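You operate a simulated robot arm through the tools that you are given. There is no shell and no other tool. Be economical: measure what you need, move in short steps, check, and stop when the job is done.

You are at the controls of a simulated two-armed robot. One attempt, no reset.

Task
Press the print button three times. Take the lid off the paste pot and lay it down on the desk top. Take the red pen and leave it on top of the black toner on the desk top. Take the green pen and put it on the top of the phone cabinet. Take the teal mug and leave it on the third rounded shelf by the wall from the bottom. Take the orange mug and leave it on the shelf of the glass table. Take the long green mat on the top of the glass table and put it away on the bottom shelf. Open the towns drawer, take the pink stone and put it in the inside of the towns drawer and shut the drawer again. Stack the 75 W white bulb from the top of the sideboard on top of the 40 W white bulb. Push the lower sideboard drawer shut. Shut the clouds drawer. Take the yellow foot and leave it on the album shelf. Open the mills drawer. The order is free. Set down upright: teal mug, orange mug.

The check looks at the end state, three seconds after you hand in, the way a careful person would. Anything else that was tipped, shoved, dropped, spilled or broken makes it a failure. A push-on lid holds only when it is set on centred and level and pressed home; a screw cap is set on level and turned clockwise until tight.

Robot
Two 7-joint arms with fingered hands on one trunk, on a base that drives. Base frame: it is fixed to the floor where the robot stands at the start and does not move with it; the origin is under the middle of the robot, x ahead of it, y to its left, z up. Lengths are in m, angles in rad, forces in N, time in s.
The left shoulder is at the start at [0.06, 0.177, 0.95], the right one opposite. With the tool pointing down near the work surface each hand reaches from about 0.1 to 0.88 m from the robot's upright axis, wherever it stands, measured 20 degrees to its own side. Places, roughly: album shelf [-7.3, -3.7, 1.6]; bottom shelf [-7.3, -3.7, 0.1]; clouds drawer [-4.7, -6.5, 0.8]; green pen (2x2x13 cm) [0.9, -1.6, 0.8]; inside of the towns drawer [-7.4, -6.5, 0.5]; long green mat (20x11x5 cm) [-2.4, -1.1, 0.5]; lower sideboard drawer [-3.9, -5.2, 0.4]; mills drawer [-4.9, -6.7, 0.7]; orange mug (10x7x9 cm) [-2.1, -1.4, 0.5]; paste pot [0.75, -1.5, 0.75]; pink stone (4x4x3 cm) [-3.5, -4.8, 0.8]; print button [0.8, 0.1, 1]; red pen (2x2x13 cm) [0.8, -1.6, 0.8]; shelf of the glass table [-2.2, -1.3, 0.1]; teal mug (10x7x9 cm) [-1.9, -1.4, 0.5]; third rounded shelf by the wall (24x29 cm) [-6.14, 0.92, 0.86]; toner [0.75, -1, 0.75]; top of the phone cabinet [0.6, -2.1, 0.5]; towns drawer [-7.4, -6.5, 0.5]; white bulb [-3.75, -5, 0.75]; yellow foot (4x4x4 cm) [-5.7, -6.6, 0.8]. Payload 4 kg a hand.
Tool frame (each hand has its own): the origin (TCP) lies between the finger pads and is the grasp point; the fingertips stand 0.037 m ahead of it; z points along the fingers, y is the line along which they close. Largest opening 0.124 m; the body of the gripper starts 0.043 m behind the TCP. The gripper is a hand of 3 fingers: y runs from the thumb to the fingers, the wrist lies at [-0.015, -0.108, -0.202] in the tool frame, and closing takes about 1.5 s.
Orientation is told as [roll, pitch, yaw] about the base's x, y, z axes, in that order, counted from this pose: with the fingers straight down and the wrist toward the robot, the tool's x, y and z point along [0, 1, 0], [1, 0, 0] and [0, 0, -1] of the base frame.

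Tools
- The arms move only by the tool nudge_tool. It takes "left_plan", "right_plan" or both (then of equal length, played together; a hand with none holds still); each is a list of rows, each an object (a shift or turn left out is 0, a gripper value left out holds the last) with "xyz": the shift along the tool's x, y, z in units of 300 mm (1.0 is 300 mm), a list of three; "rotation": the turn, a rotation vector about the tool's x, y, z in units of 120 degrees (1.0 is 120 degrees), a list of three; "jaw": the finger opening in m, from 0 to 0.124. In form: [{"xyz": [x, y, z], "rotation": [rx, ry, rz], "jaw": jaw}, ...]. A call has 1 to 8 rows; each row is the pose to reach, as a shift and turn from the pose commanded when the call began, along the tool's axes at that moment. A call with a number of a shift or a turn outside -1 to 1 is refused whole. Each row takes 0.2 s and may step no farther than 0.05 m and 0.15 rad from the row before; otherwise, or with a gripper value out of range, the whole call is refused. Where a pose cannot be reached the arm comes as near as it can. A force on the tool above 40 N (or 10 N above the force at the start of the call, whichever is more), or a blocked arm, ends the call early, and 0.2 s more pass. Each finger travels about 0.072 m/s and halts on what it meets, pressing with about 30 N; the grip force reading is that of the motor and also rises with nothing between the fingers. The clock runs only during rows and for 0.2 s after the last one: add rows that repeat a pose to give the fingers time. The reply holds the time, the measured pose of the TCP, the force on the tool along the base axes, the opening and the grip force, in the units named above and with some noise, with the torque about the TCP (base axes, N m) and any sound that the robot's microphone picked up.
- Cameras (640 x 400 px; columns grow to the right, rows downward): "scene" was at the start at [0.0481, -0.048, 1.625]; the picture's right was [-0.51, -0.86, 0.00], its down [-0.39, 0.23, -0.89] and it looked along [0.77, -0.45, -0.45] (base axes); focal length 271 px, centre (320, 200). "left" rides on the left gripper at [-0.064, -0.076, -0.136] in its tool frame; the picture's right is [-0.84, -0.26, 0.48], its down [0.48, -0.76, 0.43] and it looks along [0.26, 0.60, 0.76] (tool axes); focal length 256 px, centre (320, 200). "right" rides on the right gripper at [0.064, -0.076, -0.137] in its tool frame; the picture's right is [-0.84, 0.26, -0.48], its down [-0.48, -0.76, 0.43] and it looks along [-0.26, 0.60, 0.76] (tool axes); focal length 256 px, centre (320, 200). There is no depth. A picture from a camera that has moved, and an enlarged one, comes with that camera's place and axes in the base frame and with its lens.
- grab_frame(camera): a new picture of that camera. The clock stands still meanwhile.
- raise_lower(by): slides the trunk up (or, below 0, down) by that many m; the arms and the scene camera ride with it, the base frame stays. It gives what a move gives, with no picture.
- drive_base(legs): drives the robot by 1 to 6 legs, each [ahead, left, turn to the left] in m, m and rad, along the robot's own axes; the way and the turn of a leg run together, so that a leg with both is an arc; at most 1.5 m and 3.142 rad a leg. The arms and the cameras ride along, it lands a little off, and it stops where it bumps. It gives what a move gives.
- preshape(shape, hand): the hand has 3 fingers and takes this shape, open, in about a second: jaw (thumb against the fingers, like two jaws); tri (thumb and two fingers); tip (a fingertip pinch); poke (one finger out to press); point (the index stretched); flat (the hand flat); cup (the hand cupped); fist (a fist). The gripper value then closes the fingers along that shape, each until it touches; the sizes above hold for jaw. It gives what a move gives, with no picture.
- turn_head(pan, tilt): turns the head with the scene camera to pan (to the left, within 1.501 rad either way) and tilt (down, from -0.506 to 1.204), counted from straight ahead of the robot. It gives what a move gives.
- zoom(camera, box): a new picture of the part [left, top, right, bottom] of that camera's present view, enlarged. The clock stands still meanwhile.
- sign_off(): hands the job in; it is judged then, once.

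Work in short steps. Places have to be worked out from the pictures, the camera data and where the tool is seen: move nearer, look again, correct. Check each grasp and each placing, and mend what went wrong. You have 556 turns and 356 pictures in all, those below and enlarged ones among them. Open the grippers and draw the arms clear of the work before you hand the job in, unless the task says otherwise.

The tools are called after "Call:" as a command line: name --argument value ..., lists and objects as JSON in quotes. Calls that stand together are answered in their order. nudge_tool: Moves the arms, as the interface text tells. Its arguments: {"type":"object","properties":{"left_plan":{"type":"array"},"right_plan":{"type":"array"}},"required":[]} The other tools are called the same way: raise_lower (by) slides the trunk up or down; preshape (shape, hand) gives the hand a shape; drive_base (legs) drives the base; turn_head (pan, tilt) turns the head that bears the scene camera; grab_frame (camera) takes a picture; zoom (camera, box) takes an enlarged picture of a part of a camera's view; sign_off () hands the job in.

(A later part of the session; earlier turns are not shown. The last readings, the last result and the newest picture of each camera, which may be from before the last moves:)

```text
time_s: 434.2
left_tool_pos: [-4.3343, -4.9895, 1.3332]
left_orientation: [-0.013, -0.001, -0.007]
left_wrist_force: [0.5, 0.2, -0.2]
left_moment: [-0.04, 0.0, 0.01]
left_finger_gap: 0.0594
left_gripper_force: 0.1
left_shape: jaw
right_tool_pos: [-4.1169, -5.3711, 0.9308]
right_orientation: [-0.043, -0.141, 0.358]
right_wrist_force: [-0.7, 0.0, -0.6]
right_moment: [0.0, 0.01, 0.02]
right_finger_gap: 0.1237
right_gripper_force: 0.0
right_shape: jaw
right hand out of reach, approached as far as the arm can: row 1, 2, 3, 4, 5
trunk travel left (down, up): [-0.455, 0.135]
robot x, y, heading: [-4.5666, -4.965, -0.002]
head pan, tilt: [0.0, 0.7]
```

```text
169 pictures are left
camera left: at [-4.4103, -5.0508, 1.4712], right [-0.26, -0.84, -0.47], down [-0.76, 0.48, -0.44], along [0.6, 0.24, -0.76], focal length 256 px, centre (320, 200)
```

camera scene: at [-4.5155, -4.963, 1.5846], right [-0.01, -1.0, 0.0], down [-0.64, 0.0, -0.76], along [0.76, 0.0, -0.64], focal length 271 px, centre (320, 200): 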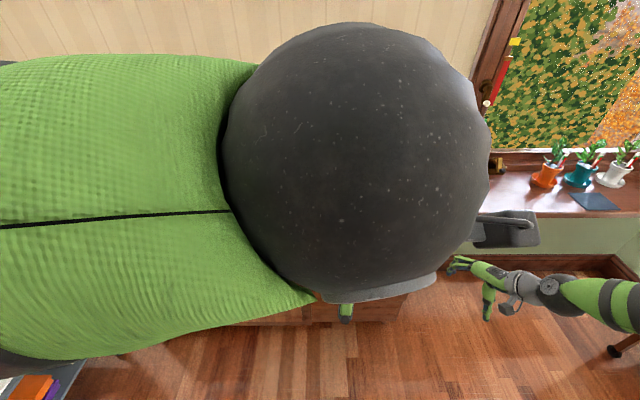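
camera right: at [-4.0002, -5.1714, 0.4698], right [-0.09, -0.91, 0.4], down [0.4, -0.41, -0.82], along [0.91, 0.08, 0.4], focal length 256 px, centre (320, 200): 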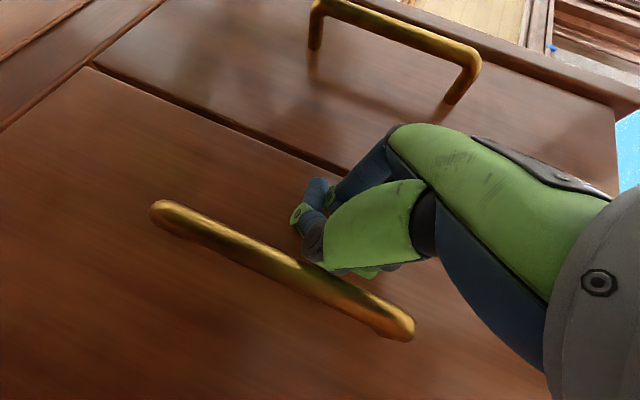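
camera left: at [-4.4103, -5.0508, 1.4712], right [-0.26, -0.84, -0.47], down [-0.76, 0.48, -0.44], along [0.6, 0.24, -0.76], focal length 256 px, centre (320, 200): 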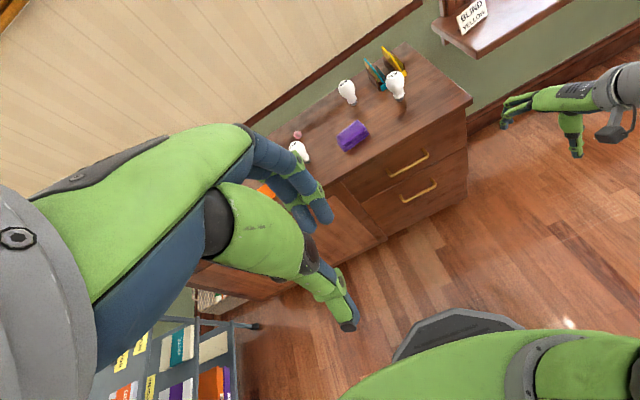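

Move the right hand back and up, raise the trunk, then drive closer so the left arm reaches both bulbs.

Call:
nudge_tool --right_plan '[{"xyz": [-0.05, -0.1, -0.12]}, {"xyz": [-0.1, -0.2, -0.24]}, {"xyz": [-0.15, -0.3, -0.36]}, {"xyz": [-0.2, -0.4, -0.48]}, {"xyz": [-0.2, -0.45, -0.62]}, {"xyz": [-0.2, -0.45, -0.76]}]'

Call:
raise_lower --by 0.1

Call:
drive_base --legs '[[0.36, -0.12, 0]]'

Call:
grab_frame --camera "left"

Call:
grab_frame --camera "right"

```text
time_s: 435.6
left_tool_pos: [-4.3348, -4.9903, 1.3339]
left_orientation: [-0.012, -0.002, -0.009]
left_wrist_force: [0.7, 0.1, -0.2]
left_moment: [-0.02, -0.03, 0.0]
left_finger_gap: 0.0597
left_gripper_force: 0.0
left_shape: jaw
right_tool_pos: [-4.2541, -5.4752, 1.1397]
right_orientation: [-0.043, -0.144, 0.358]
right_wrist_force: [0.1, 0.1, 0.5]
right_moment: [-0.02, 0.06, 0.0]
right_finger_gap: 0.1239
right_gripper_force: 0.0
right_shape: jaw
trunk travel left (down, up): [-0.455, 0.135]
robot x, y, heading: [-4.5686, -4.9633, -0.004]
head pan, tilt: [0.0, 0.7]
```

```text
time_s: 436.9
left_tool_pos: [-4.3345, -4.9905, 1.4331]
left_orientation: [-0.013, -0.001, -0.007]
left_wrist_force: [0.1, -0.2, -0.9]
left_moment: [-0.01, 0.0, 0.01]
left_finger_gap: 0.0596
left_gripper_force: 0.1
left_shape: jaw
right_tool_pos: [-4.2538, -5.4764, 1.2387]
right_orientation: [-0.042, -0.142, 0.36]
right_wrist_force: [0.2, -0.1, 0.0]
right_moment: [0.0, 0.0, 0.0]
right_finger_gap: 0.1238
right_gripper_force: 0.0
right_shape: jaw
trunk travel left (down, up): [-0.555, 0.035]
robot x, y, heading: [-4.5675, -4.9643, -0.01]
head pan, tilt: [0.0, 0.7]
```

```text
time_s: 439.3
left_tool_pos: [-3.9723, -5.1121, 1.4345]
left_orientation: [-0.012, -0.001, -0.006]
left_wrist_force: [0.5, -0.3, -0.1]
left_moment: [0.03, 0.01, 0.01]
left_finger_gap: 0.0598
left_gripper_force: 0.1
left_shape: jaw
right_tool_pos: [-3.8899, -5.5971, 1.2385]
right_orientation: [-0.041, -0.142, 0.361]
right_wrist_force: [0.4, -0.4, -0.9]
right_moment: [-0.02, -0.02, 0.04]
right_finger_gap: 0.124
right_gripper_force: 0.1
right_shape: jaw
trunk travel left (down, up): [-0.555, 0.035]
robot x, y, heading: [-4.2101, -5.0844, -0.006]
head pan, tilt: [0.0, 0.7]
```

```text
168 pictures are left
camera left: at [-4.0481, -5.1725, 1.5711], right [-0.26, -0.84, -0.47], down [-0.76, 0.48, -0.44], along [0.6, 0.24, -0.76], focal length 256 px, centre (320, 200)
```

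left: 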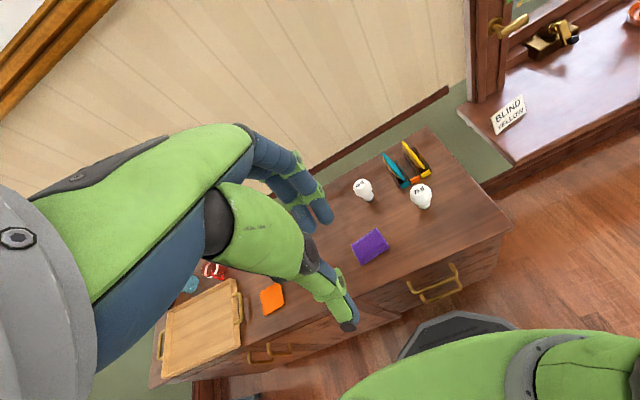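

```text
167 pictures are left
camera right: at [-4.0038, -5.565, 1.3609], right [0.46, -0.7, 0.55], down [-0.47, -0.71, -0.52], along [0.75, -0.02, -0.66], focal length 256 px, centre (320, 200)
```

right: 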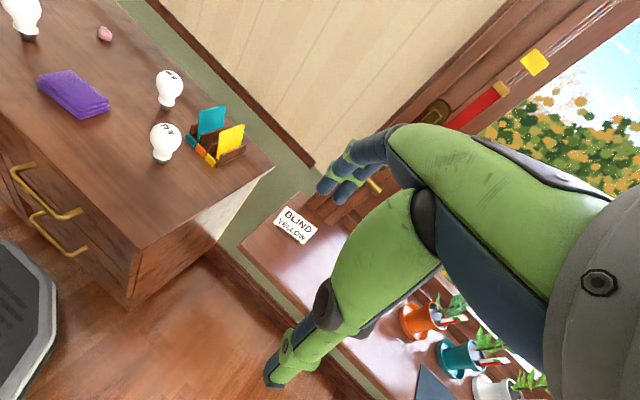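

Cross-checking the views gives: sideboard top z ≈ 0.79, 40 W at (-3.545, -5.108) with top ≈ 0.90, 75 W at (-3.68, -4.848). Move the left hand over the 75 W bulb.

Call:
nudge_tool --left_plan '[{"xyz": [0.08, 0.08, 0.1], "jaw": 0.1}, {"xyz": [0.16, 0.16, 0.2]}, {"xyz": [0.24, 0.24, 0.3]}, {"xyz": [0.32, 0.32, 0.4]}, {"xyz": [0.4, 0.4, 0.5]}, {"xyz": [0.48, 0.48, 0.6]}, {"xyz": [0.56, 0.56, 0.7]}, {"xyz": [0.64, 0.65, 0.8]}]'

Call:
nudge_tool --left_plan '[{"xyz": [0.08, 0.1, 0.05]}, {"xyz": [0.16, 0.2, 0.15]}, {"xyz": [0.24, 0.31, 0.27]}, {"xyz": [0.24, 0.32, 0.42]}]'

Call:
grab_frame --camera "left"

Call:
grab_frame --camera "scene"

```text
time_s: 441.1
left_tool_pos: [-3.7772, -4.9261, 1.1925]
left_orientation: [-0.013, 0.001, -0.006]
left_wrist_force: [-0.1, -0.5, 0.7]
left_moment: [0.0, -0.02, -0.01]
left_finger_gap: 0.1
left_gripper_force: 0.0
left_shape: jaw
right_tool_pos: [-3.891, -5.5958, 1.2394]
right_orientation: [-0.043, -0.142, 0.362]
right_wrist_force: [-0.6, 0.0, -0.3]
right_moment: [0.0, 0.01, -0.02]
right_finger_gap: 0.1241
right_gripper_force: 0.1
right_shape: jaw
trunk travel left (down, up): [-0.555, 0.035]
robot x, y, heading: [-4.2106, -5.0815, -0.007]
head pan, tilt: [0.0, 0.7]
```

```text
refused: row 3 steps farther than a row can; nothing moved
```

```text
166 pictures are left
camera left: at [-3.8529, -4.9866, 1.3302], right [-0.26, -0.84, -0.47], down [-0.76, 0.48, -0.44], along [0.6, 0.24, -0.76], focal length 256 px, centre (320, 200)
```

left: 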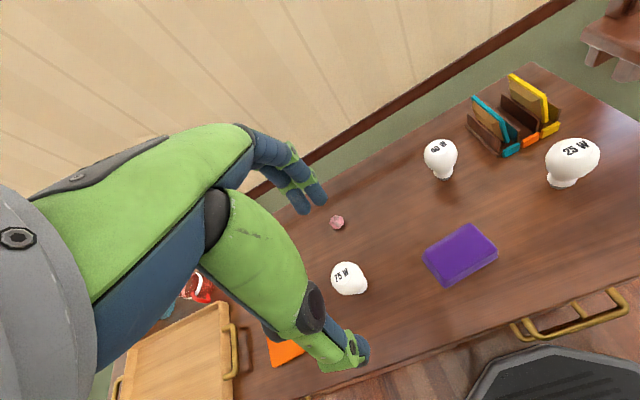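

```text
165 pictures are left
camera scene: at [-4.1535, -5.0845, 1.6846], right [0.0, -1.0, 0.0], down [-0.64, 0.0, -0.76], along [0.76, 0.0, -0.64], focal length 271 px, centre (320, 200)
```

scene: 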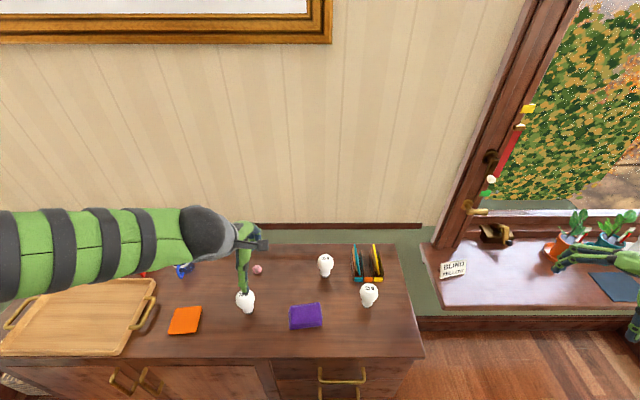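

Refined: 75 W at (-3.683, -4.842, top 0.90), 40 W at (-3.544, -5.104). Move directly above the 75 W bulb.

Call:
nudge_tool --left_plan '[{"xyz": [0.07, 0.08, 0.1]}, {"xyz": [0.14, 0.16, 0.2]}, {"xyz": [0.21, 0.24, 0.3]}, {"xyz": [0.28, 0.313, 0.4]}, {"xyz": [0.28, 0.313, 0.55]}, {"xyz": [0.28, 0.313, 0.7]}]'

Call:
grab_frame --camera "left"

Call:
zoom --camera "scene" --box '[180, 220, 420, 360]'

```text
time_s: 442.5
left_tool_pos: [-3.681, -4.8436, 0.9812]
left_orientation: [-0.014, 0.0, -0.005]
left_wrist_force: [1.0, -0.1, 0.3]
left_moment: [-0.01, 0.0, 0.01]
left_finger_gap: 0.1001
left_gripper_force: 0.0
left_shape: jaw
right_tool_pos: [-3.8903, -5.596, 1.2397]
right_orientation: [-0.041, -0.142, 0.361]
right_wrist_force: [-0.2, 0.6, -0.6]
right_moment: [0.02, 0.02, 0.01]
right_finger_gap: 0.124
right_gripper_force: 0.1
right_shape: jaw
trunk travel left (down, up): [-0.555, 0.035]
robot x, y, heading: [-4.2098, -5.0818, -0.003]
head pan, tilt: [0.0, 0.7]
```

```text
164 pictures are left
camera left: at [-3.7574, -4.9049, 1.1193], right [-0.26, -0.84, -0.47], down [-0.76, 0.48, -0.44], along [0.6, 0.24, -0.76], focal length 256 px, centre (320, 200)
```

left: 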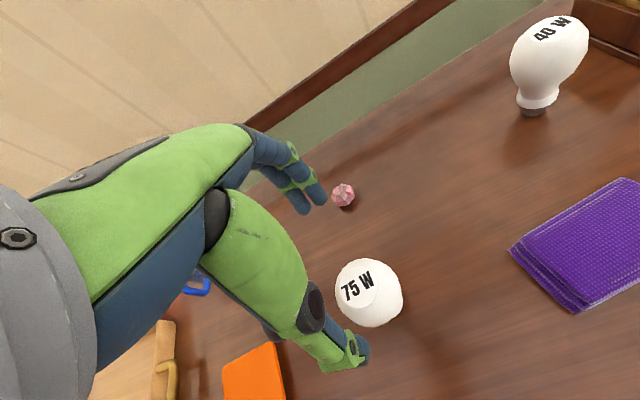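

```text
2.67 times, centred on (300, 290) of scene
camera zoom: at [-4.1535, -5.0843, 1.6847], right [0.0, -1.0, 0.0], down [-0.64, 0.0, -0.76], along [0.76, 0.0, -0.64], focal length 722 px, centre (373, -40)
```

zoom: 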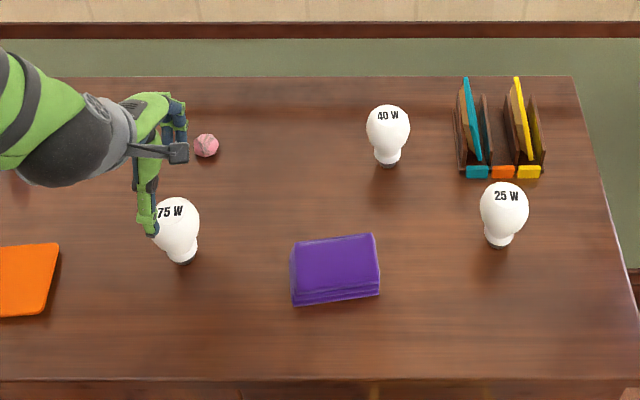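

Both views agree: 75 W at (-3.691, -4.843) and 40 W at (-3.5485, -5.105). Descend and grip.

Call:
nudge_tool --left_plan '[{"xyz": [0.0, -0.033, 0.1]}, {"xyz": [0.0, -0.033, 0.2]}, {"xyz": [0.0, -0.033, 0.29]}, {"xyz": [0.0, -0.033, 0.35]}]'

Call:
nudge_tool --left_plan '[{"xyz": [0, 0, 0], "jaw": 0.08}, {"xyz": [0, 0, 0], "jaw": 0.06}, {"xyz": [0, 0, 0], "jaw": 0.045}, {"xyz": [0, 0, 0], "jaw": 0.03}, {"xyz": [0, 0, 0]}]'

Call:
zoom --camera "left" --box '[240, 160, 480, 380]'

Call:
zoom --camera "scene" --box '[200, 240, 300, 340]'

```text
time_s: 443.5
left_tool_pos: [-3.6891, -4.8425, 0.8752]
left_orientation: [-0.013, 0.0, -0.006]
left_wrist_force: [-0.8, 0.4, -0.2]
left_moment: [0.0, 0.02, 0.0]
left_finger_gap: 0.0997
left_gripper_force: 0.0
left_shape: jaw
right_tool_pos: [-3.8919, -5.596, 1.239]
right_orientation: [-0.04, -0.141, 0.36]
right_wrist_force: [0.4, -0.5, -0.7]
right_moment: [-0.02, 0.0, -0.02]
right_finger_gap: 0.1239
right_gripper_force: 0.1
right_shape: jaw
trunk travel left (down, up): [-0.555, 0.035]
robot x, y, heading: [-4.21, -5.0853, -0.004]
head pan, tilt: [0.0, 0.7]
```

```text
time_s: 444.7
left_tool_pos: [-3.6893, -4.8438, 0.8755]
left_orientation: [-0.014, -0.001, -0.004]
left_wrist_force: [0.1, 0.1, -1.2]
left_moment: [0.02, 0.04, 0.01]
left_finger_gap: 0.0454
left_gripper_force: 18.2
left_shape: jaw
right_tool_pos: [-3.8905, -5.5962, 1.2398]
right_orientation: [-0.042, -0.143, 0.362]
right_wrist_force: [-0.3, -1.1, 0.4]
right_moment: [0.0, 0.0, -0.02]
right_finger_gap: 0.1237
right_gripper_force: 0.0
right_shape: jaw
trunk travel left (down, up): [-0.555, 0.035]
robot x, y, heading: [-4.2121, -5.0823, -0.003]
head pan, tilt: [0.0, 0.7]
```

```text
1.82 times, centred on (360, 270) of left
camera zoom: at [-3.7666, -4.9054, 1.0124], right [-0.26, -0.84, -0.47], down [-0.76, 0.48, -0.44], along [0.6, 0.24, -0.76], focal length 465 px, centre (247, 73)
```

zoom: 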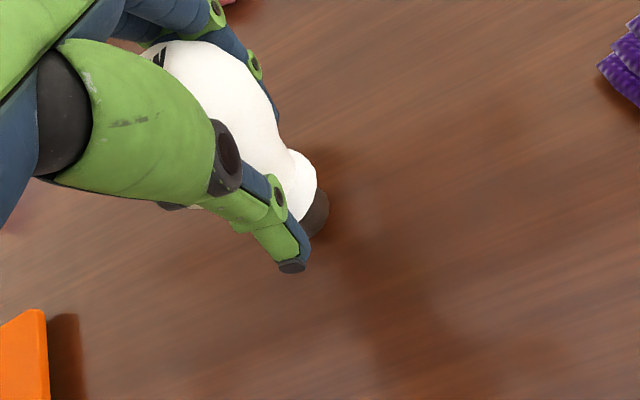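

```text
4.00 times, centred on (250, 290) of scene
camera zoom: at [-4.1544, -5.0846, 1.6846], right [0.0, -1.0, 0.0], down [-0.64, 0.0, -0.76], along [0.76, 0.0, -0.64], focal length 1084 px, centre (600, -160)
```

zoom: 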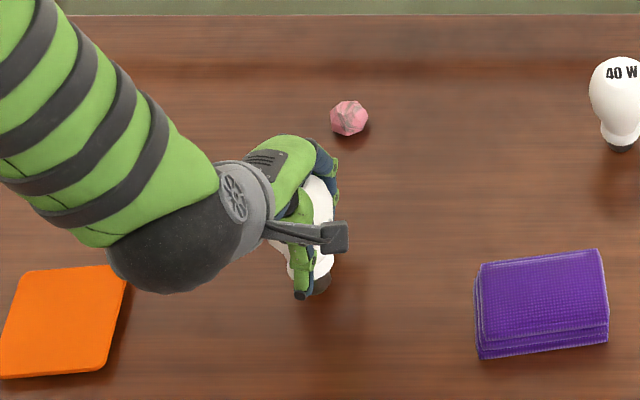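

Tighten and lift 20 cm.

Call:
nudge_tool --left_plan '[{"xyz": [0, 0, 0], "jaw": 0.0}, {"xyz": [0, 0, 0]}, {"xyz": [0, 0, -0.1]}, {"xyz": [0, 0, -0.23]}, {"xyz": [0, 0, -0.36]}, {"xyz": [0, 0, -0.5]}]'

Call:
grab_frame --camera "left"

Call:
grab_frame --camera "right"

```text
time_s: 446.1
left_tool_pos: [-3.6908, -4.84, 1.026]
left_orientation: [-0.012, -0.001, -0.006]
left_wrist_force: [0.1, 0.0, -0.4]
left_moment: [0.04, -0.02, 0.01]
left_finger_gap: 0.0446
left_gripper_force: 17.7
left_shape: jaw
right_tool_pos: [-3.8911, -5.5965, 1.2387]
right_orientation: [-0.042, -0.144, 0.361]
right_wrist_force: [0.5, 0.0, -0.6]
right_moment: [0.01, -0.01, -0.01]
right_finger_gap: 0.1239
right_gripper_force: 0.0
right_shape: jaw
trunk travel left (down, up): [-0.555, 0.035]
robot x, y, heading: [-4.2083, -5.0822, -0.003]
head pan, tilt: [0.0, 0.7]
```

```text
160 pictures are left
camera left: at [-3.7671, -4.9024, 1.1636], right [-0.26, -0.84, -0.47], down [-0.76, 0.48, -0.44], along [0.6, 0.24, -0.76], focal length 256 px, centre (320, 200)
```

left: 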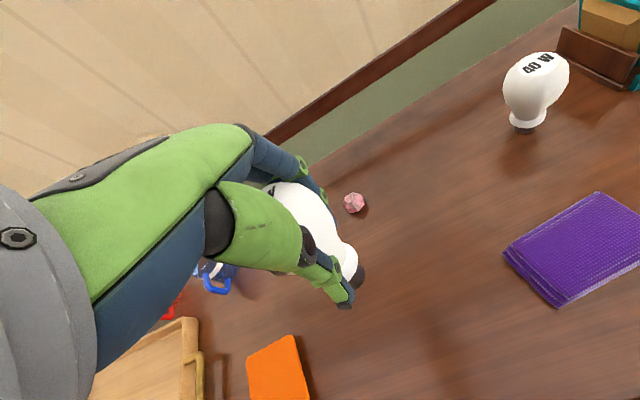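

```text
159 pictures are left
camera right: at [-4.0056, -5.5651, 1.3611], right [0.46, -0.7, 0.55], down [-0.47, -0.71, -0.52], along [0.75, -0.02, -0.66], focal length 256 px, centre (320, 200)
```

right: 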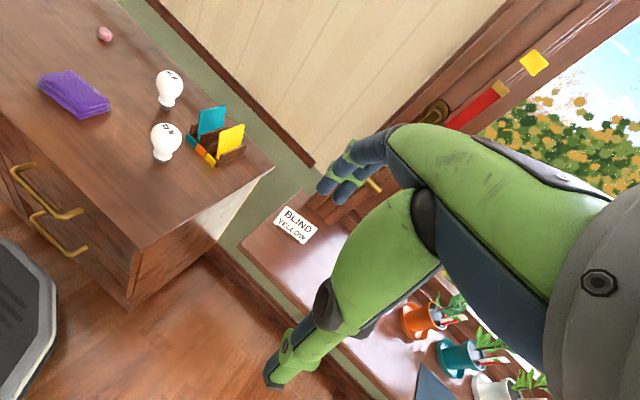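

Bulb lifted. Carry it above the 40 W bulb.

Call:
nudge_tool --left_plan '[{"xyz": [-0.12, 0.06, -0.12]}, {"xyz": [-0.25, 0.13, -0.14]}, {"xyz": [-0.38, 0.2, -0.14]}, {"xyz": [-0.51, 0.27, -0.14]}, {"xyz": [-0.64, 0.34, -0.14]}, {"xyz": [-0.77, 0.41, -0.14]}, {"xyz": [-0.887, 0.481, -0.12]}, {"xyz": [-0.887, 0.481, -0.08]}]'

Call:
zoom --camera "scene" --box '[280, 200, 380, 300]'

Call:
grab_frame --camera "left"

Call:
zoom --camera "right" --box '[60, 0, 260, 160]'

```text
refused: row 1 steps farther than a row can; nothing moved
```

```text
4.00 times, centred on (330, 250) of scene
camera zoom: at [-4.1555, -5.085, 1.6846], right [0.0, -1.0, 0.0], down [-0.64, 0.0, -0.77], along [0.77, 0.0, -0.64], focal length 1084 px, centre (280, 0)
```

zoom: 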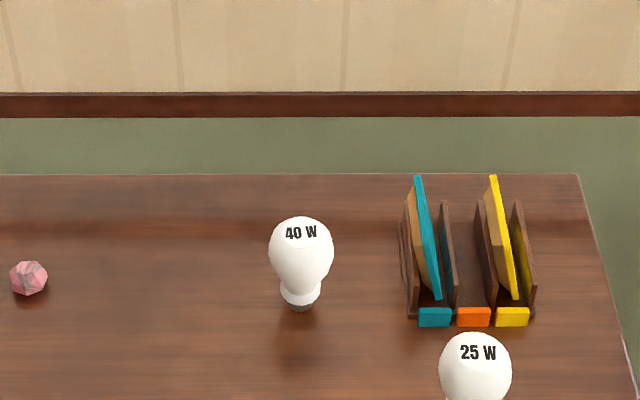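

```text
157 pictures are left
camera left: at [-3.7671, -4.9024, 1.1636], right [-0.26, -0.84, -0.47], down [-0.76, 0.48, -0.44], along [0.6, 0.24, -0.76], focal length 256 px, centre (320, 200)
```

left: 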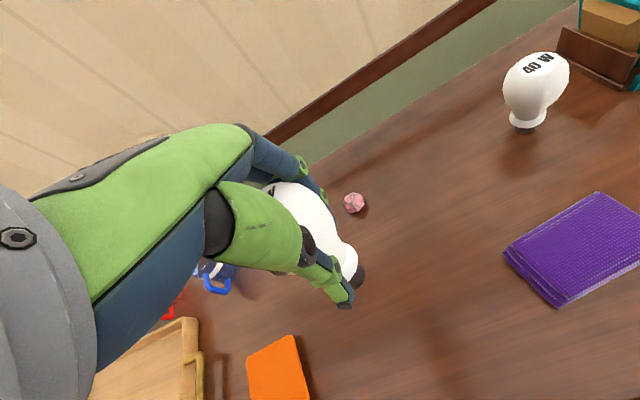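

```text
2.50 times, centred on (160, 80) of right
camera zoom: at [-4.0056, -5.5651, 1.3611], right [0.46, -0.7, 0.55], down [-0.47, -0.71, -0.52], along [0.75, -0.02, -0.66], focal length 640 px, centre (720, 500)
```

zoom: 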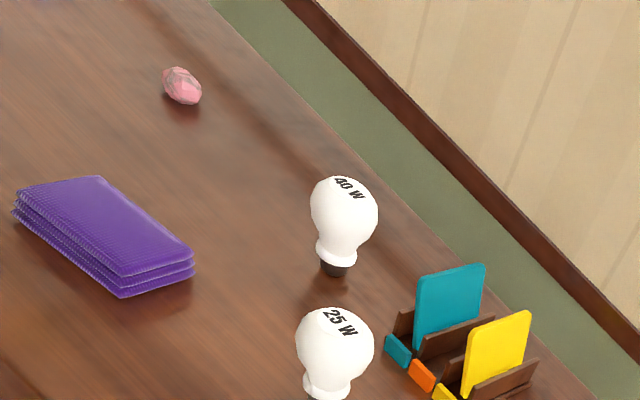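

Same move with smaller first steps.

Call:
nudge_tool --left_plan '[{"xyz": [-0.06, 0.03, -0.1]}, {"xyz": [-0.19, 0.1, -0.13]}, {"xyz": [-0.32, 0.17, -0.14]}, {"xyz": [-0.46, 0.245, -0.14]}, {"xyz": [-0.6, 0.32, -0.14]}, {"xyz": [-0.74, 0.4, -0.14]}, {"xyz": [-0.84, 0.46, -0.13]}, {"xyz": [-0.887, 0.481, -0.1]}]'

Call:
zoom --camera "scene" --box '[280, 200, 380, 300]'

Call:
zoom --camera "right" --box '[60, 0, 260, 160]'

Call:
grab_frame --camera "left"

```text
time_s: 447.9
left_tool_pos: [-3.5488, -5.1071, 1.0597]
left_orientation: [-0.013, 0.001, -0.006]
left_wrist_force: [0.9, -0.1, 0.1]
left_moment: [-0.03, 0.0, 0.0]
left_finger_gap: 0.0445
left_gripper_force: 17.9
left_shape: jaw
right_tool_pos: [-3.8912, -5.5966, 1.2381]
right_orientation: [-0.044, -0.141, 0.363]
right_wrist_force: [-0.4, 0.8, 0.7]
right_moment: [-0.02, 0.02, 0.0]
right_finger_gap: 0.124
right_gripper_force: 0.1
right_shape: jaw
trunk travel left (down, up): [-0.555, 0.035]
robot x, y, heading: [-4.2081, -5.0829, -0.004]
head pan, tilt: [0.0, 0.7]
```

```text
4.00 times, centred on (330, 250) of scene
camera zoom: at [-4.1542, -5.0849, 1.6846], right [0.0, -1.0, 0.0], down [-0.64, 0.0, -0.76], along [0.76, 0.0, -0.64], focal length 1084 px, centre (280, 0)
```

zoom: 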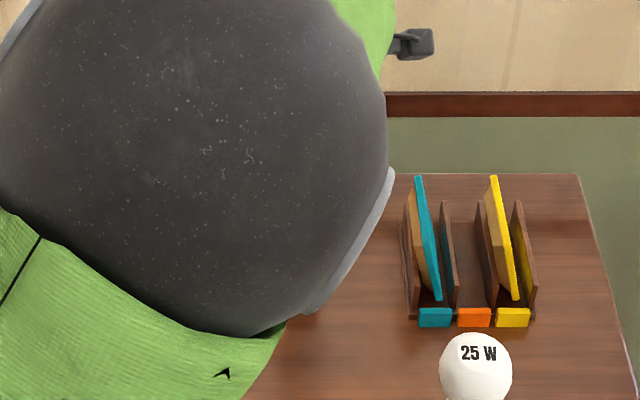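

```text
2.50 times, centred on (160, 80) of right
camera zoom: at [-4.0044, -5.565, 1.361], right [0.46, -0.7, 0.55], down [-0.47, -0.71, -0.52], along [0.75, -0.02, -0.66], focal length 640 px, centre (720, 500)
```

zoom: 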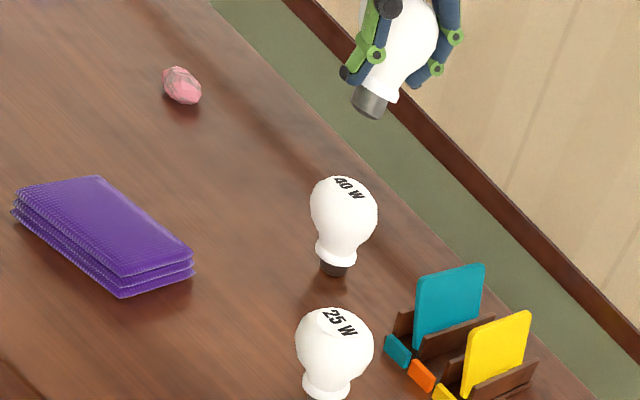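

```text
153 pictures are left
camera left: at [-3.6249, -5.1685, 1.1964], right [-0.26, -0.84, -0.47], down [-0.76, 0.48, -0.44], along [0.6, 0.24, -0.76], focal length 256 px, centre (320, 200)
```

left: 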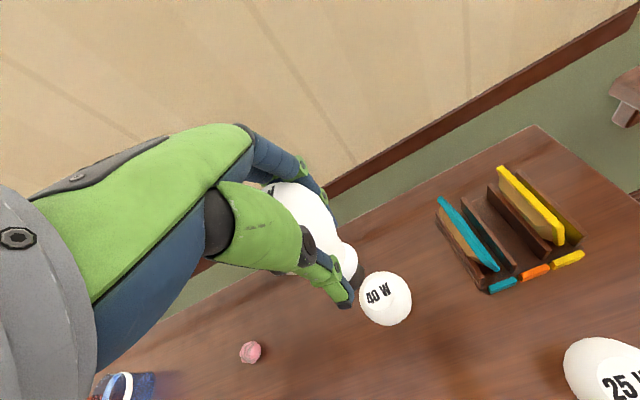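

The right view suggests the held bulb might be tilted. Zoom in on both wrist cameras to check.

Call:
zoom --camera "right" --box '[150, 0, 220, 60]'

Call:
zoom --camera "left" --box '[240, 150, 440, 340]'

```text
6.67 times, centred on (185, 30) of right
camera zoom: at [-4.0044, -5.565, 1.361], right [0.46, -0.7, 0.55], down [-0.47, -0.71, -0.52], along [0.75, -0.02, -0.66], focal length 1707 px, centre (1220, 1333)
```

zoom: 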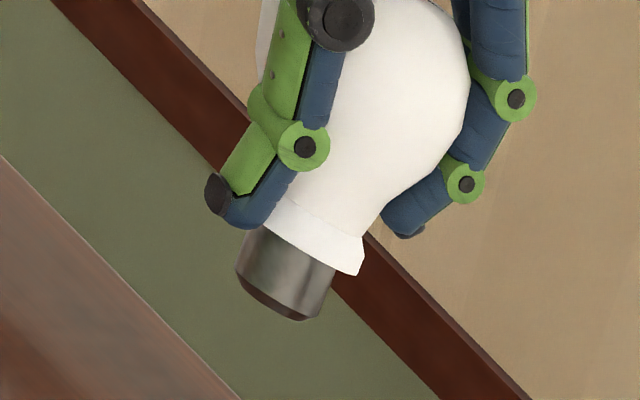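

```text
2.11 times, centred on (340, 245) of left
camera zoom: at [-3.6249, -5.1685, 1.1964], right [-0.26, -0.84, -0.47], down [-0.76, 0.48, -0.44], along [0.6, 0.24, -0.76], focal length 539 px, centre (278, 105)
```

zoom: 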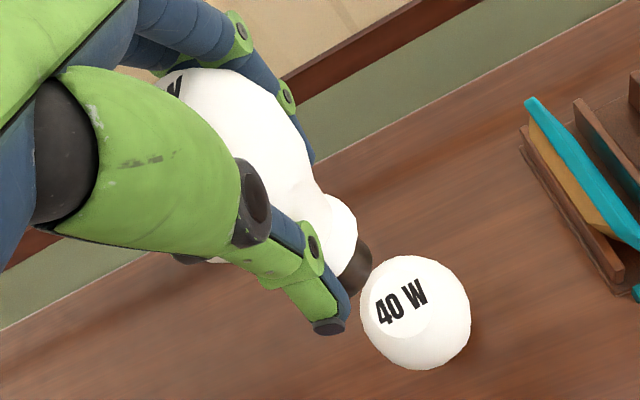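

The held bulb leans: its top is about 16° forward and 10° to the right. I'll counter-rotate the hand to make it upright (raising slightly) and re-check.

Call:
nudge_tool --left_plan '[{"xyz": [0, 0, -0.05], "rotation": [-0.045, -0.029, 0]}, {"xyz": [0, 0, -0.1], "rotation": [-0.09, -0.058, 0]}, {"xyz": [0, 0, -0.1], "rotation": [-0.134, -0.086, 0]}]'

Call:
zoom --camera "right" --box '[130, 0, 210, 70]'

Call:
zoom --camera "left" --box '[240, 150, 440, 340]'

```text
time_s: 448.7
left_tool_pos: [-3.5487, -5.1052, 1.0895]
left_orientation: [-0.199, -0.282, 0.026]
left_wrist_force: [-0.7, 0.9, -1.0]
left_moment: [0.04, -0.01, 0.01]
left_finger_gap: 0.0442
left_gripper_force: 17.6
left_shape: jaw
right_tool_pos: [-3.8905, -5.596, 1.2402]
right_orientation: [-0.042, -0.14, 0.362]
right_wrist_force: [-0.8, -0.2, 0.1]
right_moment: [0.01, -0.02, 0.02]
right_finger_gap: 0.1239
right_gripper_force: 0.0
right_shape: jaw
trunk travel left (down, up): [-0.555, 0.035]
robot x, y, heading: [-4.2056, -5.0841, -0.003]
head pan, tilt: [0.0, 0.7]
```

```text
5.71 times, centred on (170, 35) of right
camera zoom: at [-4.0044, -5.5643, 1.3613], right [0.46, -0.7, 0.55], down [-0.47, -0.71, -0.52], along [0.75, -0.02, -0.66], focal length 1463 px, centre (1177, 1143)
```

zoom: 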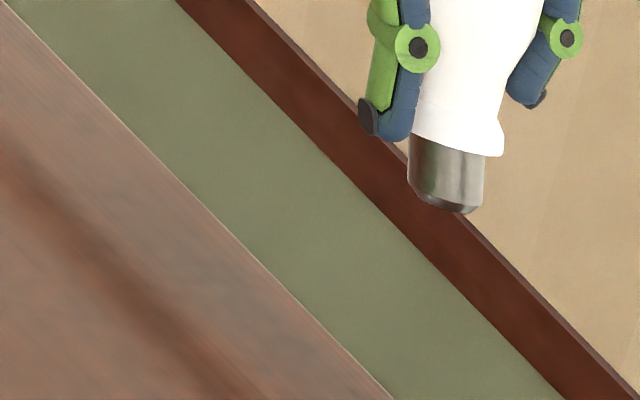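

```text
2.11 times, centred on (340, 245) of left
camera zoom: at [-3.6618, -5.1443, 1.2095], right [-0.14, -0.92, -0.37], down [-0.59, 0.37, -0.71], along [0.79, 0.12, -0.6], focal length 539 px, centre (278, 105)
```

zoom: 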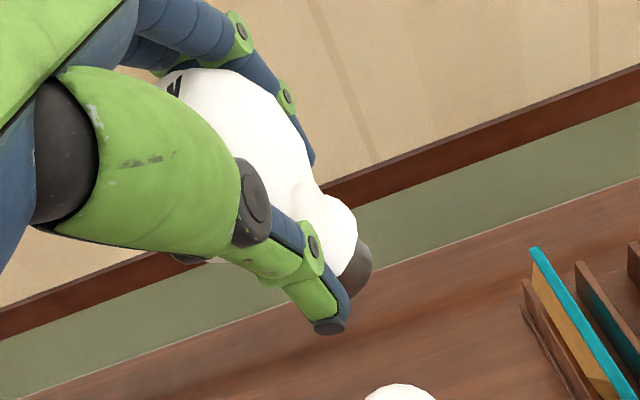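

Lower slightly so the whole bulb is in the right camera's view and compare its axis with the standing 40 W bulb.

Call:
nudge_tool --left_plan '[{"xyz": [0.02, -0.035, 0.12]}, {"xyz": [0.02, -0.035, 0.12]}]'

Call:
zoom --camera "right" --box '[110, 0, 230, 110]'

```text
time_s: 449.3
left_tool_pos: [-3.5507, -5.1094, 1.0537]
left_orientation: [-0.197, -0.281, 0.025]
left_wrist_force: [-0.3, -0.8, 0.0]
left_moment: [-0.01, -0.01, 0.02]
left_finger_gap: 0.0441
left_gripper_force: 18.1
left_shape: jaw
right_tool_pos: [-3.8912, -5.5965, 1.2396]
right_orientation: [-0.042, -0.142, 0.363]
right_wrist_force: [0.3, 0.2, 0.3]
right_moment: [0.0, -0.01, 0.04]
right_finger_gap: 0.1241
right_gripper_force: 0.1
right_shape: jaw
trunk travel left (down, up): [-0.555, 0.035]
robot x, y, heading: [-4.2105, -5.0828, -0.007]
head pan, tilt: [0.0, 0.7]
```

```text
3.64 times, centred on (170, 55) of right
camera zoom: at [-4.0051, -5.5648, 1.3612], right [0.46, -0.7, 0.55], down [-0.47, -0.71, -0.52], along [0.75, -0.02, -0.66], focal length 931 px, centre (866, 727)
```

zoom: 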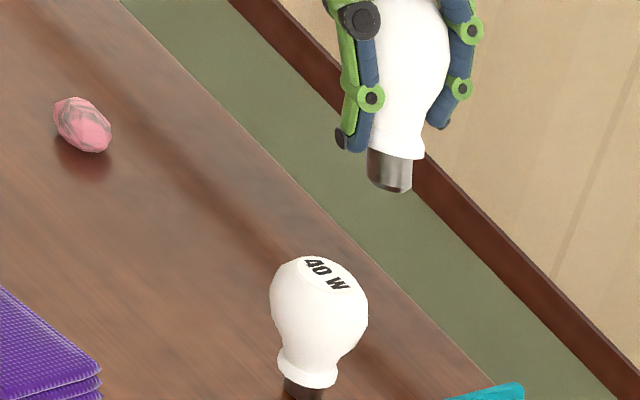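

Nearly upright now. The base is about 2 cm ahead and 1.5 cm right of the target, so I'll correct, trim the tilt, and lower most of the way.

Call:
nudge_tool --left_plan '[{"xyz": [0.03, -0.05, 0.03], "rotation": [0.008, 0.015, 0]}, {"xyz": [0.059, -0.09, 0.07], "rotation": [0.015, 0.03, 0]}, {"xyz": [0.059, -0.099, 0.118], "rotation": [0.015, 0.03, 0]}]'

Call:
zoom --camera "right" --box '[110, 0, 230, 110]'

Call:
zoom --camera "left" --box '[240, 150, 440, 340]'

```text
time_s: 450.1
left_tool_pos: [-3.5666, -5.099, 1.0073]
left_orientation: [-0.133, -0.249, 0.019]
left_wrist_force: [-0.4, -0.3, -0.6]
left_moment: [0.01, -0.01, -0.02]
left_finger_gap: 0.044
left_gripper_force: 18.2
left_shape: jaw
right_tool_pos: [-3.8905, -5.5955, 1.2389]
right_orientation: [-0.044, -0.141, 0.362]
right_wrist_force: [-0.1, 0.5, -0.7]
right_moment: [-0.03, -0.01, -0.03]
right_finger_gap: 0.1237
right_gripper_force: 0.1
right_shape: jaw
trunk travel left (down, up): [-0.555, 0.035]
robot x, y, heading: [-4.2065, -5.0796, -0.001]
head pan, tilt: [0.0, 0.7]
```

```text
3.64 times, centred on (170, 55) of right
camera zoom: at [-4.0042, -5.5648, 1.3611], right [0.46, -0.7, 0.55], down [-0.47, -0.71, -0.52], along [0.75, -0.02, -0.66], focal length 931 px, centre (866, 727)
```

zoom: 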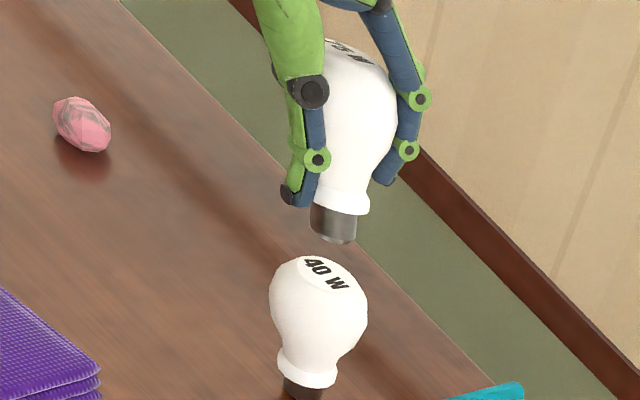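

```text
2.11 times, centred on (340, 245) of left
camera zoom: at [-3.6748, -5.1459, 1.1278], right [-0.14, -0.9, -0.42], down [-0.62, 0.41, -0.67], along [0.77, 0.17, -0.62], focal length 539 px, centre (278, 105)
```

zoom: 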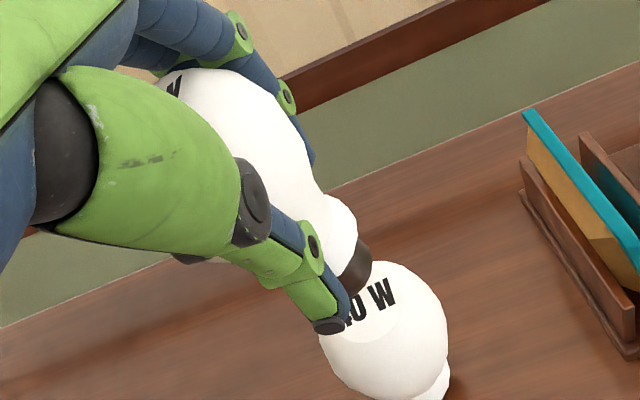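

Upright and aligned within a few mm. Lower the last ~2 cm slowly until contact.

Call:
nudge_tool --left_plan '[{"xyz": [0.006, -0.012, 0.03]}, {"xyz": [0.01, -0.02, 0.049]}, {"xyz": [0.0117, -0.0233, 0.0618]}, {"xyz": [0.0134, -0.0266, 0.0746]}, {"xyz": [0.0134, -0.0266, 0.0746]}]'

Call:
zoom --camera "right" --box '[110, 0, 230, 110]'

Call:
zoom --camera "left" --box '[240, 150, 440, 340]'

```text
time_s: 451.3
left_tool_pos: [-3.5694, -5.0969, 0.9824]
left_orientation: [-0.134, -0.249, 0.019]
left_wrist_force: [0.3, 0.2, -1.2]
left_moment: [0.04, -0.01, 0.01]
left_finger_gap: 0.0438
left_gripper_force: 18.1
left_shape: jaw
right_tool_pos: [-3.8909, -5.5976, 1.2394]
right_orientation: [-0.043, -0.141, 0.361]
right_wrist_force: [-0.3, 0.3, 0.5]
right_moment: [0.02, -0.04, -0.01]
right_finger_gap: 0.1239
right_gripper_force: 0.1
right_shape: jaw
trunk travel left (down, up): [-0.555, 0.035]
robot x, y, heading: [-4.2083, -5.0808, -0.004]
head pan, tilt: [0.0, 0.7]
```

```text
3.64 times, centred on (170, 55) of right
camera zoom: at [-4.0046, -5.5648, 1.3611], right [0.46, -0.7, 0.55], down [-0.47, -0.71, -0.52], along [0.75, -0.02, -0.66], focal length 931 px, centre (866, 727)
```

zoom: 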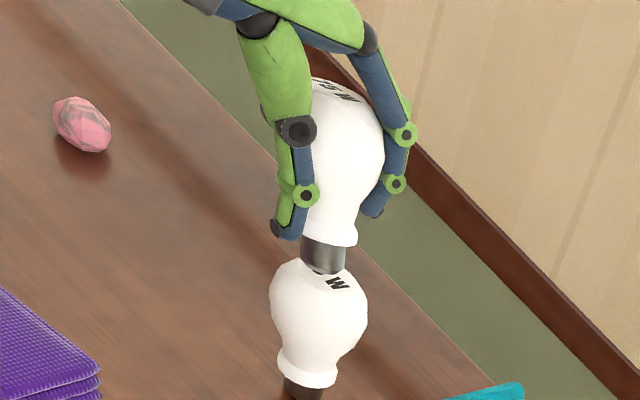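

```text
2.11 times, centred on (340, 245) of left
camera zoom: at [-3.6769, -5.1441, 1.1031], right [-0.14, -0.9, -0.42], down [-0.62, 0.41, -0.67], along [0.77, 0.17, -0.62], focal length 539 px, centre (278, 105)
```

zoom: 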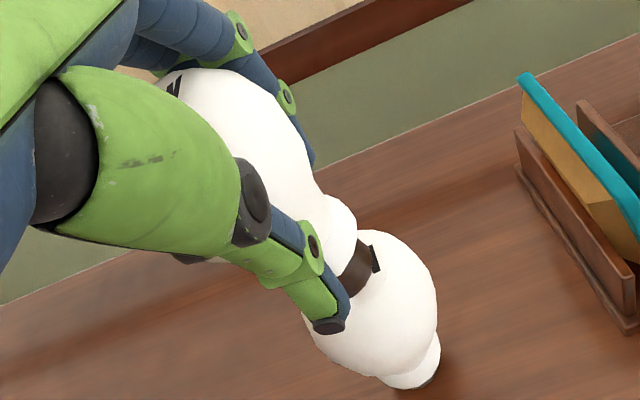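

Almost touching. Shift 3 mm forward/2 mm right, then lower in 2–3 mm steps to contact.

Call:
nudge_tool --left_plan '[{"xyz": [-0.0066, 0.0097, 0.0033]}, {"xyz": [-0.0053, 0.0072, 0.0129]}, {"xyz": [-0.004, 0.0047, 0.0225]}, {"xyz": [-0.003, 0.003, 0.029]}, {"xyz": [-0.003, 0.003, 0.029]}]'

Call:
zoom --camera "right" --box '[130, 30, 210, 100]'

Call:
zoom --camera "left" --box '[280, 200, 400, 320]'

```text
time_s: 452.5
left_tool_pos: [-3.5666, -5.1011, 0.9745]
left_orientation: [-0.135, -0.253, 0.019]
left_wrist_force: [0.7, 1.0, 12.4]
left_moment: [0.01, -0.25, -0.01]
left_finger_gap: 0.0434
left_gripper_force: 17.5
left_shape: jaw
right_tool_pos: [-3.8922, -5.5961, 1.2397]
right_orientation: [-0.042, -0.143, 0.362]
right_wrist_force: [0.9, 0.5, -0.6]
right_moment: [-0.01, 0.03, -0.03]
right_finger_gap: 0.124
right_gripper_force: 0.1
right_shape: jaw
trunk travel left (down, up): [-0.555, 0.035]
robot x, y, heading: [-4.2059, -5.0817, 0.001]
head pan, tilt: [0.0, 0.7]
```

```text
5.71 times, centred on (170, 65) of right
camera zoom: at [-4.0056, -5.5648, 1.3615], right [0.46, -0.7, 0.55], down [-0.47, -0.71, -0.52], along [0.75, -0.02, -0.66], focal length 1463 px, centre (1177, 971)
```

zoom: 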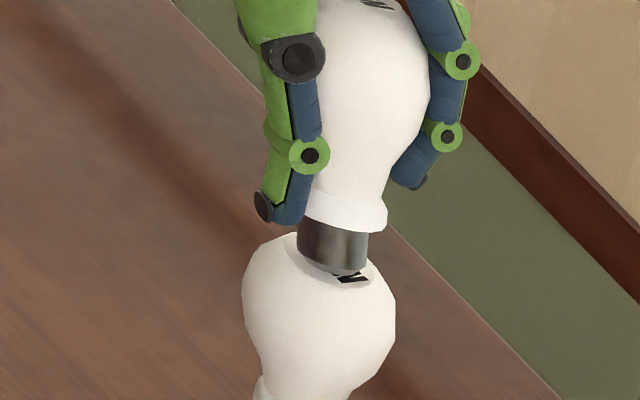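

```text
3.33 times, centred on (340, 260) of left
camera zoom: at [-3.6747, -5.1464, 1.0963], right [-0.14, -0.9, -0.42], down [-0.62, 0.41, -0.67], along [0.77, 0.17, -0.61], focal length 853 px, centre (253, 0)
```

zoom: 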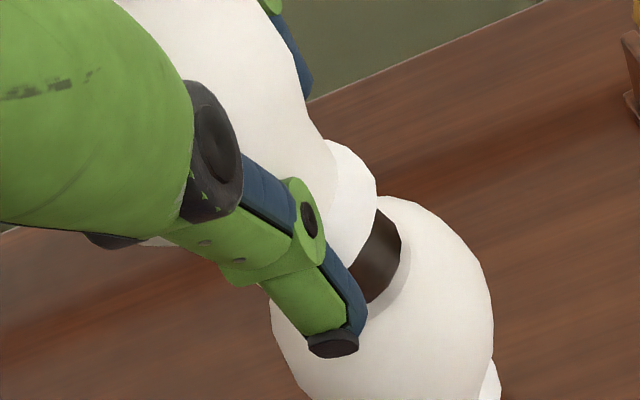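

Contact with good centring. Ease off slightly and open very gently.

Call:
nudge_tool --left_plan '[{"xyz": [-0.0007, 0.0012, -0.0048]}, {"xyz": [-0.0007, 0.0012, -0.0048], "jaw": 0.046}, {"xyz": [-0.0007, 0.0012, -0.0048], "jaw": 0.05}, {"xyz": [-0.0007, 0.0012, -0.0048], "jaw": 0.056}, {"xyz": [-0.0007, 0.0012, -0.0048], "jaw": 0.064}, {"xyz": [-0.0007, 0.0012, -0.0048], "jaw": 0.076}, {"xyz": [-0.0007, 0.0012, -0.0048], "jaw": 0.09}]'

Call:
zoom --camera "right" --box '[130, 20, 210, 100]'

Call:
zoom --camera "left" --box '[240, 150, 440, 340]'

```text
time_s: 454.1
left_tool_pos: [-3.5672, -5.0996, 0.9752]
left_orientation: [-0.133, -0.25, 0.019]
left_wrist_force: [-0.7, 1.1, -1.3]
left_moment: [0.0, -0.01, 0.03]
left_finger_gap: 0.0895
left_gripper_force: 0.1
left_shape: jaw
right_tool_pos: [-3.8909, -5.5964, 1.2397]
right_orientation: [-0.043, -0.141, 0.36]
right_wrist_force: [-1.1, 0.4, -0.7]
right_moment: [0.03, 0.02, 0.0]
right_finger_gap: 0.1241
right_gripper_force: 0.1
right_shape: jaw
trunk travel left (down, up): [-0.555, 0.035]
robot x, y, heading: [-4.2083, -5.0804, -0.003]
head pan, tilt: [0.0, 0.7]
```

```text
5.00 times, centred on (170, 60) of right
camera zoom: at [-4.0046, -5.5648, 1.3611], right [0.46, -0.7, 0.55], down [-0.47, -0.71, -0.52], along [0.75, -0.02, -0.66], focal length 1280 px, centre (1070, 900)
```

zoom: 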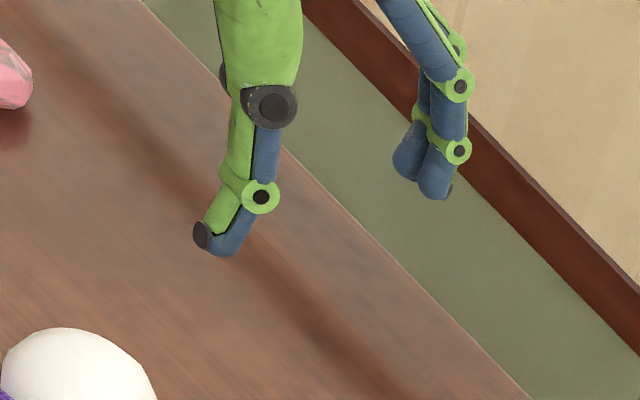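

```text
2.11 times, centred on (340, 245) of left
camera zoom: at [-3.6748, -5.1466, 1.0964], right [-0.14, -0.9, -0.42], down [-0.62, 0.41, -0.67], along [0.77, 0.17, -0.62], focal length 539 px, centre (278, 105)
```

zoom: 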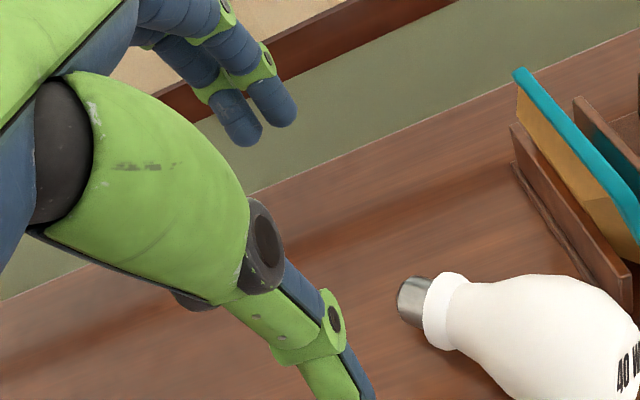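

They toppled on release. Raise the hand and see where both bulbs lie.

Call:
nudge_tool --left_plan '[{"xyz": [0, 0, -0.12]}, {"xyz": [0, 0, -0.26]}, {"xyz": [0, 0, -0.4]}, {"xyz": [0.1, -0.1, -0.5]}, {"xyz": [0.2, -0.2, -0.58]}, {"xyz": [0.3, -0.3, -0.62]}]'

Call:
grab_frame --camera "scene"

Call:
grab_frame --camera "right"

```text
refused: row 4 steps farther than a row can; nothing moved
```

```text
139 pictures are left
camera scene: at [-4.1545, -5.0847, 1.6846], right [0.0, -1.0, 0.0], down [-0.64, 0.0, -0.76], along [0.76, 0.0, -0.64], focal length 271 px, centre (320, 200)
```

scene: 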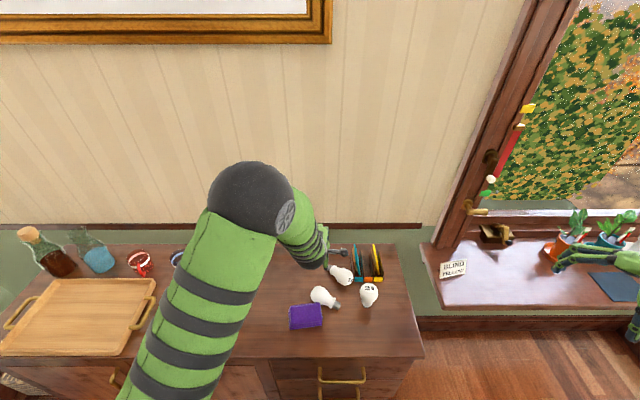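

```text
138 pictures are left
camera right: at [-4.0046, -5.5648, 1.3611], right [0.46, -0.7, 0.55], down [-0.47, -0.71, -0.52], along [0.75, -0.02, -0.66], focal length 256 px, centre (320, 200)
```

right: 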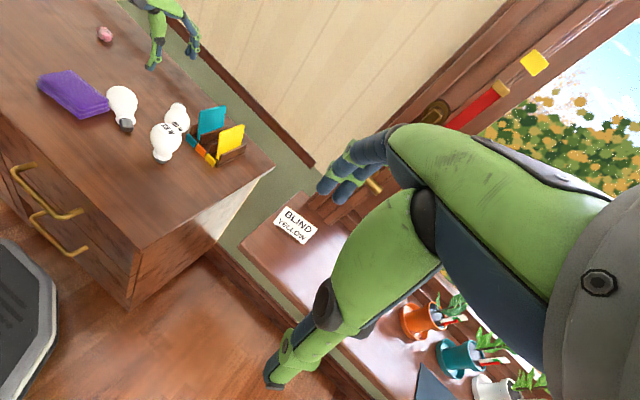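

Both bulbs are still on the sideboard and 25 W stands. Move the left hand away first, then inspect.

Call:
nudge_tool --left_plan '[{"xyz": [0, 0, -0.12]}, {"xyz": [0, 0, -0.26]}, {"xyz": [0, 0, -0.4]}, {"xyz": [0.06, -0.06, -0.5]}, {"xyz": [0.13, -0.13, -0.58]}, {"xyz": [0.2, -0.23, -0.62]}, {"xyz": [0.27, -0.35, -0.62]}, {"xyz": [0.34, -0.47, -0.62]}]'

Call:
zoom --camera "scene" --box '[270, 230, 430, 350]'

Call:
zoom --camera "right" --box '[30, 60, 230, 190]'

```text
time_s: 455.9
left_tool_pos: [-3.729, -4.9872, 1.1125]
left_orientation: [-0.13, -0.248, 0.019]
left_wrist_force: [-0.2, -0.3, 1.0]
left_moment: [-0.01, -0.01, -0.01]
left_finger_gap: 0.0897
left_gripper_force: 0.0
left_shape: jaw
left hand out of reach, approached as far as the arm can: row 8
right_tool_pos: [-3.8908, -5.5962, 1.2392]
right_orientation: [-0.044, -0.141, 0.361]
right_wrist_force: [-0.1, 0.6, 0.0]
right_moment: [0.02, 0.01, 0.01]
right_finger_gap: 0.1236
right_gripper_force: 0.2
right_shape: jaw
trunk travel left (down, up): [-0.555, 0.035]
robot x, y, heading: [-4.2111, -5.0827, -0.002]
head pan, tilt: [0.0, 0.7]
```

```text
3.33 times, centred on (350, 290) of scene
camera zoom: at [-4.1541, -5.0853, 1.6846], right [0.0, -1.0, 0.0], down [-0.64, 0.0, -0.76], along [0.76, 0.0, -0.64], focal length 903 px, centre (220, -100)
```

zoom: 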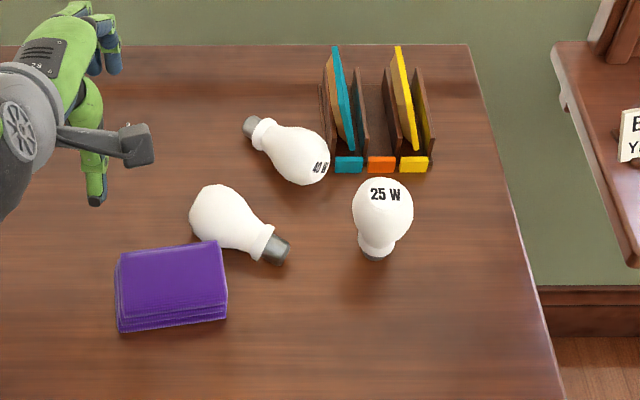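

```text
3.08 times, centred on (130, 125) of right
camera zoom: at [-4.0043, -5.5653, 1.3609], right [0.46, -0.7, 0.55], down [-0.47, -0.71, -0.52], along [0.75, -0.02, -0.66], focal length 788 px, centre (905, 431)
```

zoom: 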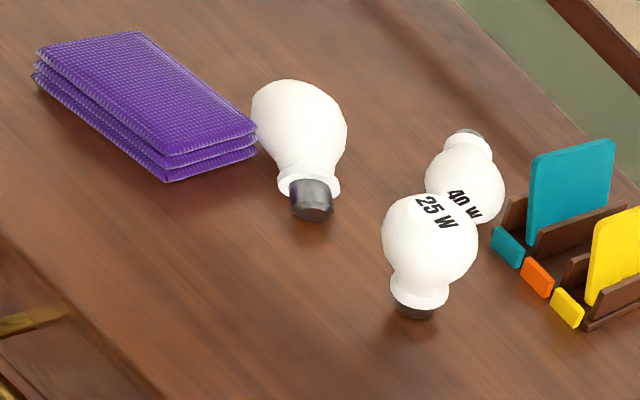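

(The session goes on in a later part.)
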